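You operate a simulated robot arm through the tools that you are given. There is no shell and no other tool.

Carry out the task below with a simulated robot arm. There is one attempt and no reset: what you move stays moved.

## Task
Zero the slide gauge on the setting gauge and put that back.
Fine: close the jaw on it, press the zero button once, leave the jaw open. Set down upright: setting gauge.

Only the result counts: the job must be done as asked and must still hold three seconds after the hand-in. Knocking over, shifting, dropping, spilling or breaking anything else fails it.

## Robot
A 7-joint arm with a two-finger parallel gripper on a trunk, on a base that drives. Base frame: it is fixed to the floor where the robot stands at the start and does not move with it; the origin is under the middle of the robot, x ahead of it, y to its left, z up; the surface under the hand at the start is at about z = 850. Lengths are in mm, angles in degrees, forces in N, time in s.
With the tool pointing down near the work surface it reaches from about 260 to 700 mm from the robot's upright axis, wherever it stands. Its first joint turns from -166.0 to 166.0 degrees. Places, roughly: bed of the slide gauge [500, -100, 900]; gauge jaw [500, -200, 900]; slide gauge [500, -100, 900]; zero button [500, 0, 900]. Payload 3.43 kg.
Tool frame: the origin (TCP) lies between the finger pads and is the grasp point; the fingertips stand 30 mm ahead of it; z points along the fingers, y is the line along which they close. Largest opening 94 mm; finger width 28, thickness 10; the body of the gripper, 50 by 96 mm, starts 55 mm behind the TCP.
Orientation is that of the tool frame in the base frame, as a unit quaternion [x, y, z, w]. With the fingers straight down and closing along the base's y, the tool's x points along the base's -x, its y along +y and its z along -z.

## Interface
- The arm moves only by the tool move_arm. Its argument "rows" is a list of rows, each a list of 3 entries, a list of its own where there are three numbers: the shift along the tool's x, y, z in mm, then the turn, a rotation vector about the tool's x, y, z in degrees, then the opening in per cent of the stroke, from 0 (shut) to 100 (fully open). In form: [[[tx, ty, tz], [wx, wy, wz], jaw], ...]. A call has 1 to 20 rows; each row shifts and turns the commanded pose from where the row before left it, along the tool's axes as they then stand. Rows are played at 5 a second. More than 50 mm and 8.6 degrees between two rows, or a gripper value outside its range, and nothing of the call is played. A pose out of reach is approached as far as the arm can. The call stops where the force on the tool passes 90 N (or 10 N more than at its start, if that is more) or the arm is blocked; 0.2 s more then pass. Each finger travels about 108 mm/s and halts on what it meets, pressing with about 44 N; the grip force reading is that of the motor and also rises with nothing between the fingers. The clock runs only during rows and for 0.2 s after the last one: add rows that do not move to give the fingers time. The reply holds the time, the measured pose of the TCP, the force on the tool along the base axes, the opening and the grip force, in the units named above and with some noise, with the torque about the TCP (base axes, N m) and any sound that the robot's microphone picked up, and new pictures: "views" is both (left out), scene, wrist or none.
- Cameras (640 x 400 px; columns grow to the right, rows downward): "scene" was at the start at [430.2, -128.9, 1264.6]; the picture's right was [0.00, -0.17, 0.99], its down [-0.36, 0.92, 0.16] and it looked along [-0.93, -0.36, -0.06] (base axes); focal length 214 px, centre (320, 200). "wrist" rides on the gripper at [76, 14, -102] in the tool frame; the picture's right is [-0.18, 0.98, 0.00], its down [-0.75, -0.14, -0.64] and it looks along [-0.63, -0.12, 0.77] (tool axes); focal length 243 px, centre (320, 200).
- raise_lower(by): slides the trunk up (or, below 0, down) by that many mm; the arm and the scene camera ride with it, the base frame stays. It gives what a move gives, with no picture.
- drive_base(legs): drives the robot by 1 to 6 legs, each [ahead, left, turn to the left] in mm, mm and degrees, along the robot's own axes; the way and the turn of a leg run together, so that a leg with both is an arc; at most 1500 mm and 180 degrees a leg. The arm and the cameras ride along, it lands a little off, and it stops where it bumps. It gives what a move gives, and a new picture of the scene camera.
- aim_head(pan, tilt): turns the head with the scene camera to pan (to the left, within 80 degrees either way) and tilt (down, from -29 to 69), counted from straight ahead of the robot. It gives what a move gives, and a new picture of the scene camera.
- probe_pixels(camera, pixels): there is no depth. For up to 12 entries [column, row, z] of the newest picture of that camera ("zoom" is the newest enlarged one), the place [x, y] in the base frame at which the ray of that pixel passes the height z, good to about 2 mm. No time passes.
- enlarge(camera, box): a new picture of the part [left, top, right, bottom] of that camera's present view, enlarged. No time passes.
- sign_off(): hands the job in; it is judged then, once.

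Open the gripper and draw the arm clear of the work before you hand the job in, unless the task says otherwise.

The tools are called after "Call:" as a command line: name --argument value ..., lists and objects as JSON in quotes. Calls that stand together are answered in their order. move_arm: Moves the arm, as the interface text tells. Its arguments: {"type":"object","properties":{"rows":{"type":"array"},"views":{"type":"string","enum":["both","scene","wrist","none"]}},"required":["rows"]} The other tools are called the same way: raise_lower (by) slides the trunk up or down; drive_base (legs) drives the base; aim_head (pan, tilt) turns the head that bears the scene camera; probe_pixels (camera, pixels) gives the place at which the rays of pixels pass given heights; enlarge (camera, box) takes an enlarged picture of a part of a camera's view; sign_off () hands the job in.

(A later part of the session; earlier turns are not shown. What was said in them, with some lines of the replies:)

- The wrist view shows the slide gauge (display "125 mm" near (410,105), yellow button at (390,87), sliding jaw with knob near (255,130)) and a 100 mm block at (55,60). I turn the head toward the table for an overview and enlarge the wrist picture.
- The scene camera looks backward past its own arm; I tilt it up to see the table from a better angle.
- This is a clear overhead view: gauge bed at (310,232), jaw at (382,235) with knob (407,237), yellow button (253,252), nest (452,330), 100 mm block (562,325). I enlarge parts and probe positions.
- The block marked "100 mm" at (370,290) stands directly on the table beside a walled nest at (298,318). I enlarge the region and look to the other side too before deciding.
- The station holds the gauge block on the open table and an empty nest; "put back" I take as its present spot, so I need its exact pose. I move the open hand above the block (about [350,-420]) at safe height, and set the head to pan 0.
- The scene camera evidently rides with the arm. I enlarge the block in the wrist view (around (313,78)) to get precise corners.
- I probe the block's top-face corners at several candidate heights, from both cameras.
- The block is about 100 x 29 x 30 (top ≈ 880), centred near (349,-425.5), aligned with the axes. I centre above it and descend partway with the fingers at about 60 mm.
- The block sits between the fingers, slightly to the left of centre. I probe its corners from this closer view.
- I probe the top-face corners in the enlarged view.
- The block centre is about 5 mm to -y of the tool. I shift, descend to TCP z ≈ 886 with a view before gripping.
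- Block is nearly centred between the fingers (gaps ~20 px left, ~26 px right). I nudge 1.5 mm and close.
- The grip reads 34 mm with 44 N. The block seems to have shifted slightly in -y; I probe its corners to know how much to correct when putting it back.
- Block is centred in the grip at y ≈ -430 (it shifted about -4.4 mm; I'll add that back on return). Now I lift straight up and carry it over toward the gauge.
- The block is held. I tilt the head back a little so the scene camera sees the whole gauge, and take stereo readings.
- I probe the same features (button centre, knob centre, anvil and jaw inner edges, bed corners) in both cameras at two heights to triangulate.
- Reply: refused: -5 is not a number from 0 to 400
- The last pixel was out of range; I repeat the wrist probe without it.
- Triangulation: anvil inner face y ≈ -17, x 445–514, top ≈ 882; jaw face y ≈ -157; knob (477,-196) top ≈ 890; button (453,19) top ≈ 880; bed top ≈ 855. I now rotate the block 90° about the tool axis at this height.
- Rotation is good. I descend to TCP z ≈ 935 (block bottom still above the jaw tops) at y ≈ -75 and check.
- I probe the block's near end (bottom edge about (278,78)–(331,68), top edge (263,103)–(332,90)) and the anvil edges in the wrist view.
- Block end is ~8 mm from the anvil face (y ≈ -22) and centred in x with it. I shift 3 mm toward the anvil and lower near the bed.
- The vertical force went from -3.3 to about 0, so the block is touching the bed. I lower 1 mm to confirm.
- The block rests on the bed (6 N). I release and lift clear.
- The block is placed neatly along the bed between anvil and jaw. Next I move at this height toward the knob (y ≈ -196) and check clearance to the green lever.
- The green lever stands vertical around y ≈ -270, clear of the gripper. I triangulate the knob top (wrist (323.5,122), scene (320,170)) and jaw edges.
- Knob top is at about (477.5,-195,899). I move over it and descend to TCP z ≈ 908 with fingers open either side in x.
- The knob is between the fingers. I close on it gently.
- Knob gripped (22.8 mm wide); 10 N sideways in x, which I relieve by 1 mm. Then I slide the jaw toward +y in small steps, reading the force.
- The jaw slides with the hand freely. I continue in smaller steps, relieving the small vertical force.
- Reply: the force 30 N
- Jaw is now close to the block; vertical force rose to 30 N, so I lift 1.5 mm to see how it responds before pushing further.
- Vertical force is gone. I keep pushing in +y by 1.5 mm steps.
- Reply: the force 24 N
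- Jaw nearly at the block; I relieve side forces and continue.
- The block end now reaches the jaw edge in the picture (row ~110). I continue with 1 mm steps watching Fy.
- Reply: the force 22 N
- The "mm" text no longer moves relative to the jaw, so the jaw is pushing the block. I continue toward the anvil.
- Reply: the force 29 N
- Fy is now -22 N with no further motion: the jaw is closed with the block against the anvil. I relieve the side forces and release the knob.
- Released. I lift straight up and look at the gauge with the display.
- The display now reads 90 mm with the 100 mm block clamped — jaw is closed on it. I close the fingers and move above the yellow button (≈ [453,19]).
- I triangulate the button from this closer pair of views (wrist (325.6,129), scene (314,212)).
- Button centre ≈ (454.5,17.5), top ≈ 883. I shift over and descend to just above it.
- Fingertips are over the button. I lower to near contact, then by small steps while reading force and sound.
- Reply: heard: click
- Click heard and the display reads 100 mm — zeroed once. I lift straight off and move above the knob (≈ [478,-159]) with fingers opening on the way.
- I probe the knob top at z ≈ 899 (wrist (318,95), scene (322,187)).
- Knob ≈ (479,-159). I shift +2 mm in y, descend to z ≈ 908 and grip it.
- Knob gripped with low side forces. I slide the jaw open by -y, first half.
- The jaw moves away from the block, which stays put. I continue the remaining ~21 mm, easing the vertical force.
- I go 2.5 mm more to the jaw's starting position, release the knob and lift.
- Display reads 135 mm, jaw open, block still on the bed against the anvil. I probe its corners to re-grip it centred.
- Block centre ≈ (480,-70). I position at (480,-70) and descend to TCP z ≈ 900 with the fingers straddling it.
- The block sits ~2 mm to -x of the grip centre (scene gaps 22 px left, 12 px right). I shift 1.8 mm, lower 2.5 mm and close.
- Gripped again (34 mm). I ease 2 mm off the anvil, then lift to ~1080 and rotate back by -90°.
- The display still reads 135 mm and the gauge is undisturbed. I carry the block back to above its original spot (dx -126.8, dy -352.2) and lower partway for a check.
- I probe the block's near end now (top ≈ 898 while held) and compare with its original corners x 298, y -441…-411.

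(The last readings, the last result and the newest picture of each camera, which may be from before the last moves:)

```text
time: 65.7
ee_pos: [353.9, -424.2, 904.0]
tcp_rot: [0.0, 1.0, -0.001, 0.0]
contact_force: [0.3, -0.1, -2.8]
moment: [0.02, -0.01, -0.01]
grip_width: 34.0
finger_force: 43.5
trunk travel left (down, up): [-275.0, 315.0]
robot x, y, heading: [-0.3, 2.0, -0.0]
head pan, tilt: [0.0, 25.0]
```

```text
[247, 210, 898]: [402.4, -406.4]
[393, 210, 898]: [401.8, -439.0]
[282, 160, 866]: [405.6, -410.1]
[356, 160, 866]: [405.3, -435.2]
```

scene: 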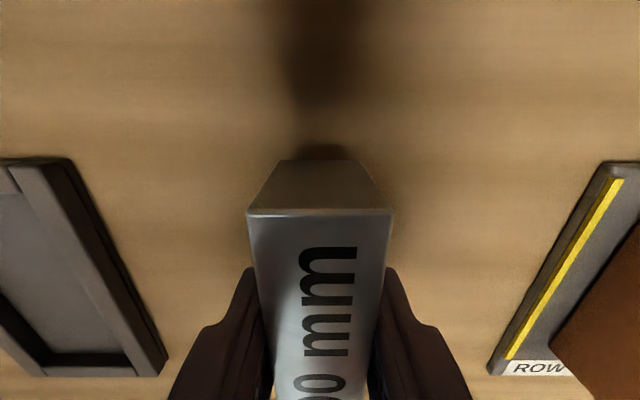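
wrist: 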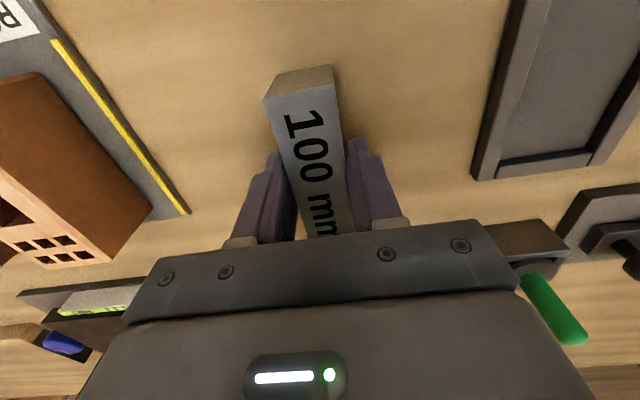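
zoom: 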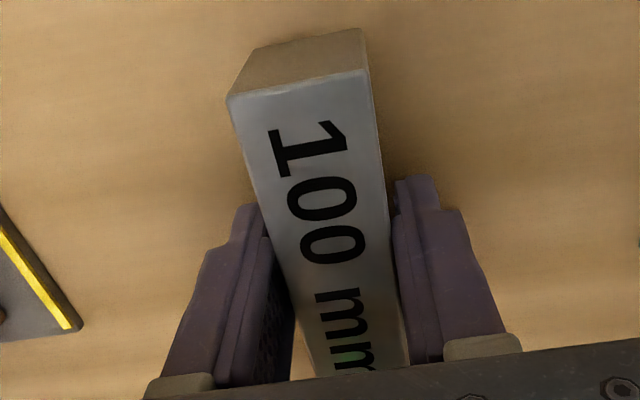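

Block is ~3 mm too far in +x and ~1.5 mm in +y versus the original. I correct and re-check.

Call:
move_arm --rows '[[[3.2, -1.4, 5], [0, 0, 0], 0], [[0, 0, 0], [0, 0, 0], 0], [[0, 0, 0], [0, 0, 0], 0]]'

Call:
enlarge --camera "wrist" --box '[220, 50, 400, 250]'

Call:
move_arm --rows '[[[0, 0, 0], [0, 0, 0], 0], [[0, 0, 0], [0, 0, 0], 0]]' --views "none"

```text
time: 66.5
ee_pos: [350.2, -424.9, 899.9]
tcp_rot: [0.001, 1.0, 0.0, 0.001]
contact_force: [-0.3, -0.8, -2.5]
moment: [0.01, -0.01, -0.01]
grip_width: 34.2
finger_force: 44.0
trunk travel left (down, up): [-275.0, 315.0]
robot x, y, heading: [-0.6, -0.8, 0.1]
head pan, tilt: [0.0, 25.0]
```

scene: 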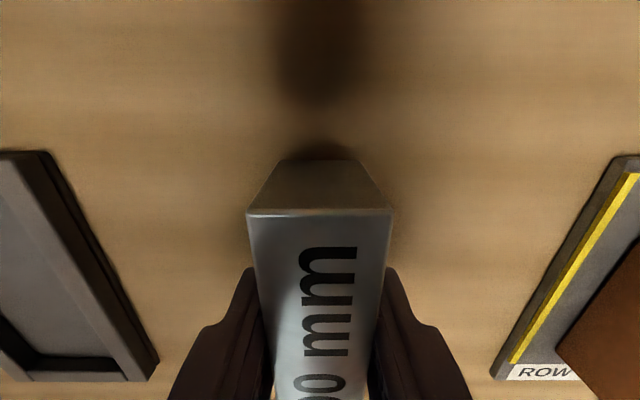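
wrist: 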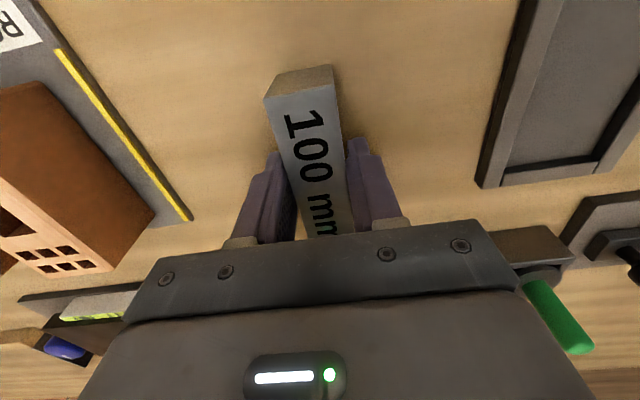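

```text
2.00 times, centred on (310, 150) of wrist
```

zoom: 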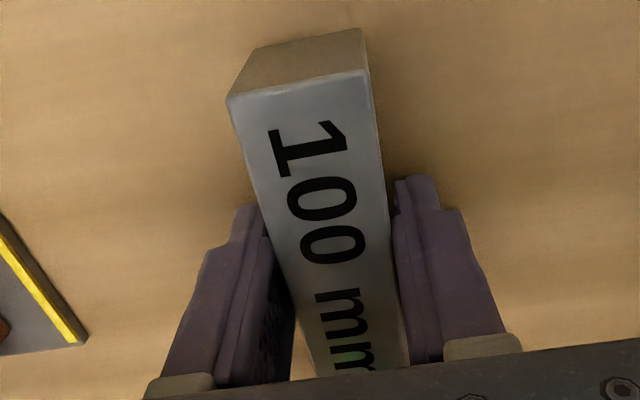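

```text
time: 67.1
ee_pos: [349.5, -425.8, 898.8]
tcp_rot: [0.001, 1.0, 0.0, -0.001]
contact_force: [0.7, -0.9, -2.9]
moment: [-0.02, -0.02, 0.01]
grip_width: 34.1
finger_force: 43.6
trunk travel left (down, up): [-275.0, 315.0]
robot x, y, heading: [1.1, -2.0, 0.1]
head pan, tilt: [0.0, 25.0]
```

Pose now ≈ (350,-425.4), matching the target. I lower to the table, watching the vertical force.

Call:
move_arm --rows '[[[0, 0, 5], [0, 0, 0], 0], [[0, 0, 4], [0, 0, 0], 0], [[0, 0, 1.5], [0, 0, 0], 0], [[0, 0, 0], [0, 0, 0], 0]]' --views "wrist"

```text
time: 68.1
ee_pos: [349.0, -426.8, 889.0]
tcp_rot: [0.0, 1.0, 0.0, 0.001]
contact_force: [-0.2, 0.5, -2.9]
moment: [0.0, 0.01, -0.02]
grip_width: 34.1
finger_force: 43.9
trunk travel left (down, up): [-275.0, 315.0]
robot x, y, heading: [1.0, 1.1, -0.1]
head pan, tilt: [0.0, 25.0]
```

wrist: 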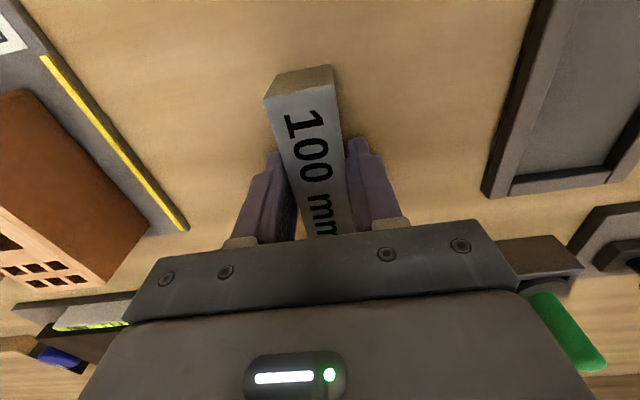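

I probe again before touching down to compare with the original corner positions in the same camera.

Call:
enlarge --camera "wrist" --box '[220, 50, 400, 250]'

Call:
probe_pixels --camera "wrist" --pixels '[[264.5, 98.5, 883], [336.5, 84.5, 883], [278, 74, 852], [331, 64.5, 852], [484, 196, 862]]'

```text
2.00 times, centred on (310, 150) of wrist
```

zoom: 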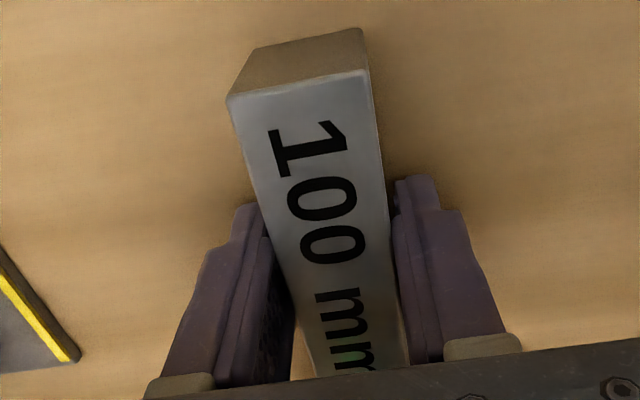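

```text
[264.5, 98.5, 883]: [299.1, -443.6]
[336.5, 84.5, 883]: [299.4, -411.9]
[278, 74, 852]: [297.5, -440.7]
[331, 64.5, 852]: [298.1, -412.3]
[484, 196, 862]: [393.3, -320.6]
```

Block now at x-end 299, y centre ≈ -427, within about 1 mm of the original. I lower to contact.

Call:
move_arm --rows '[[[0, 0.4, 1], [0, 0, 0], 0], [[0, 0, 0.7], [0, 0, 0], 0], [[0, 0, 0], [0, 0, 0], 0]]' --views "none"

```text
time: 68.9
ee_pos: [347.7, -425.3, 889.8]
tcp_rot: [0.0, 1.0, 0.0, 0.0]
contact_force: [1.2, 0.3, 1.1]
moment: [-0.08, -0.24, 0.01]
grip_width: 33.9
finger_force: 44.0
trunk travel left (down, up): [-275.0, 315.0]
robot x, y, heading: [-0.5, -3.1, -0.1]
head pan, tilt: [0.0, 25.0]
```

The weight is off (Fz from -2.9 to +1.1), so it touches. I press 0.5 mm more, then open slowly and lift away.

Call:
move_arm --rows '[[[0, 0, 0.5], [0, 0, 0], 0], [[0, 0, 0], [0, 0, 0], 0], [[0, 0, 0], [0, 0, 0], 38], [[0, 0, 0], [0, 0, 0], 45], [[0, 0, 0], [0, 0, 0], 55], [[0, 0, 0], [0, 0, 0], 65], [[0, 0, 0], [0, 0, 0], 65]]' --views "wrist"

```text
time: 70.5
ee_pos: [348.4, -425.9, 887.6]
tcp_rot: [0.0, 1.0, 0.0, 0.001]
contact_force: [0.3, 0.3, 0.7]
moment: [0.02, 0.01, -0.01]
grip_width: 61.1
finger_force: 0.1
trunk travel left (down, up): [-275.0, 315.0]
robot x, y, heading: [-1.0, 0.7, 0.1]
head pan, tilt: [0.0, 25.0]
```

wrist: 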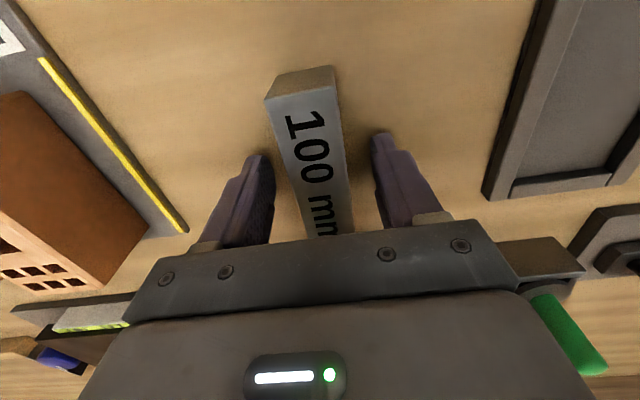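

Released and the block stands upright. I lift straight up and check its final place from the same height as at the start (TCP z ≈ 1080).

Call:
move_arm --rows '[[[0, 0, -10], [0, 0, 0], 65], [[0, 0, -40], [0, 0, 0], 65], [[0, 0, -45], [0, 0, 0], 65], [[0, 0, -45], [0, 0, 0], 65], [[0, 0, -45], [0, 0, 0], 65], [[0, 0, -8], [0, 0, 0], 65], [[0, 0, 0], [0, 0, 0], 65], [[0, 0, 0], [0, 0, 0], 65]]'

Call:
enlarge --camera "wrist" --box '[270, 10, 510, 160]'

```text
time: 72.3
ee_pos: [349.5, -426.0, 1079.6]
tcp_rot: [0.0, 1.0, -0.001, 0.001]
contact_force: [0.6, -0.4, -0.7]
moment: [0.0, 0.02, -0.01]
grip_width: 61.1
finger_force: 0.0
trunk travel left (down, up): [-275.0, 315.0]
robot x, y, heading: [-1.4, 0.1, -0.4]
head pan, tilt: [0.0, 25.0]
```

scene: 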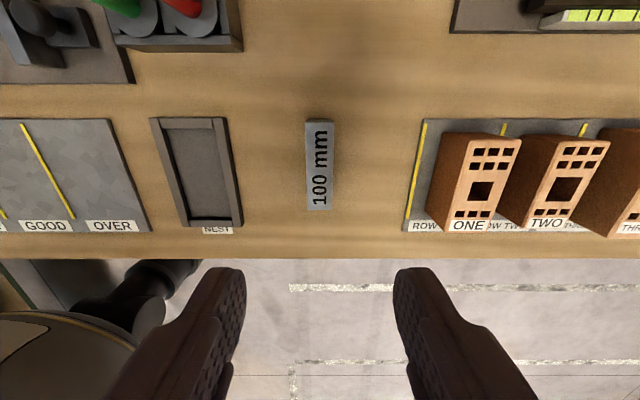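
wrist: 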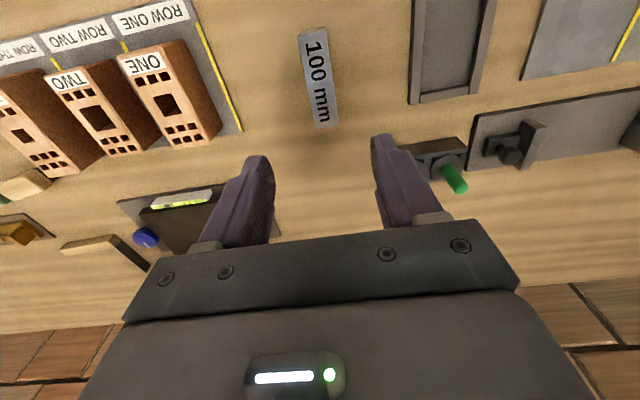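

```text
2.67 times, centred on (390, 85) of wrist
```

zoom: 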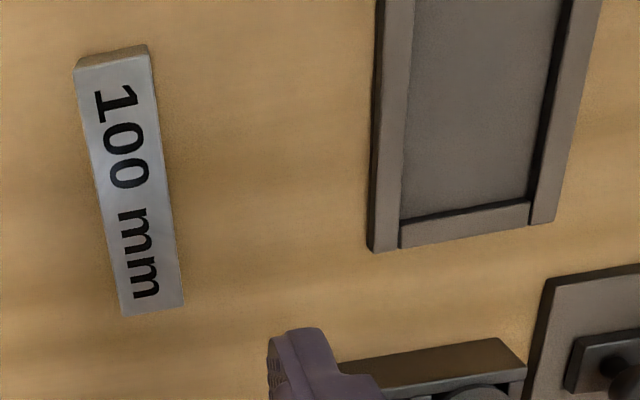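

Relative to the nest corner, the block is where it was originally (offset 248/64 px now vs 248/65 px before). I open the hand and move back to the starting pose, clear of the work, for a final check of the gauge.

Call:
move_arm --rows '[[[-8.6, 43, -8], [0, 0, 0], 100], [[-8.6, 43, -8], [0, 0, 0], 100], [[-8.6, 43, -8], [0, 0, 0], 100], [[-8.6, 43, -8], [0, 0, 0], 100], [[-8.6, 43, -8], [0, 0, 0], 100], [[-8.6, 43, -8], [0, 0, 0], 100], [[-8.6, 43, -8], [0, 0, 0], 100], [[-8.6, 43, -8], [0, 0, 0], 100], [[0, 0, 0], [0, 0, 0], 100]]' --views "wrist"

Call:
aim_head --pan 0 --tilt 0

```text
time: 74.3
ee_pos: [416.0, -85.6, 1143.8]
tcp_rot: [0.0, 1.0, -0.001, 0.0]
contact_force: [0.0, -0.1, -0.4]
moment: [0.0, -0.02, -0.05]
grip_width: 94.2
finger_force: 0.0
trunk travel left (down, up): [-275.0, 315.0]
robot x, y, heading: [1.0, -0.8, -0.2]
head pan, tilt: [0.0, 25.0]
```

wrist: 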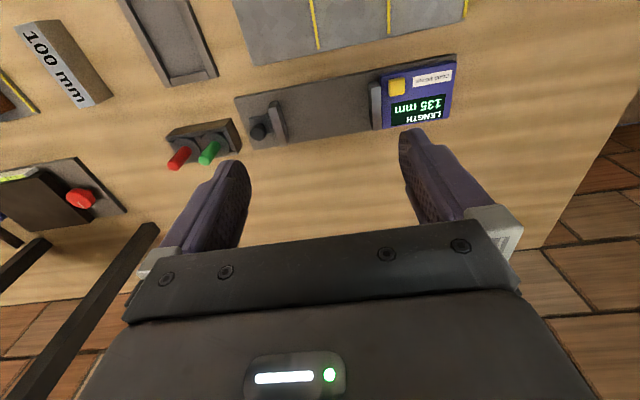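

```text
time: 75.2
ee_pos: [416.9, -85.1, 1144.4]
tcp_rot: [0.0, 1.0, 0.0, 0.0]
contact_force: [-0.6, 0.3, -0.5]
moment: [-0.03, 0.02, 0.01]
grip_width: 94.1
finger_force: 0.1
trunk travel left (down, up): [-275.0, 315.0]
robot x, y, heading: [-1.4, -0.7, -0.4]
head pan, tilt: [0.0, 0.0]
```

scene: 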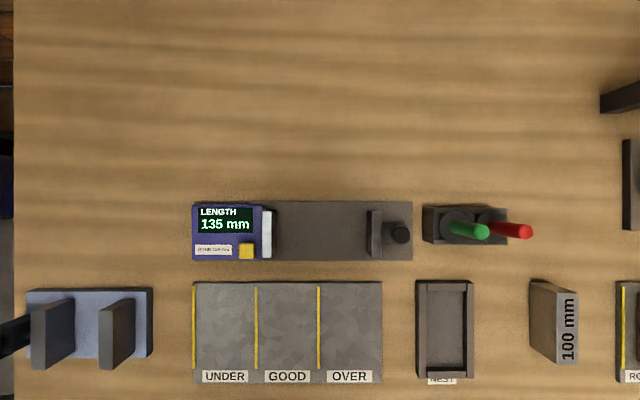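

The final views show the gauge zeroed (the display reads 135 mm with the jaw open), the block upright at its original place and nothing else moved. The hand is open and clear, so I hand in.

Call:
sign_off

```text
The job is handed in.
```

The slide gauge is zeroed and the setting gauge is back where it stood. The job is handed in; I haven't seen a verdict.

- **Zeroing:** With the jaw closed on the 100 mm setting gauge, the display read 90 mm. I pressed the zero button once, heard one click, and the display changed to 100 mm.
- **Jaw:** I slid it back to about where it started. It is open and the display reads 135 mm.
- **Setting gauge:** It is upright on the table, within about 1 mm of its original spot. I took "put that back" to mean this spot, not the empty nest beside it.
- **Other items:** Nothing else appears moved in the final pictures. The hand is open and clear of the work.
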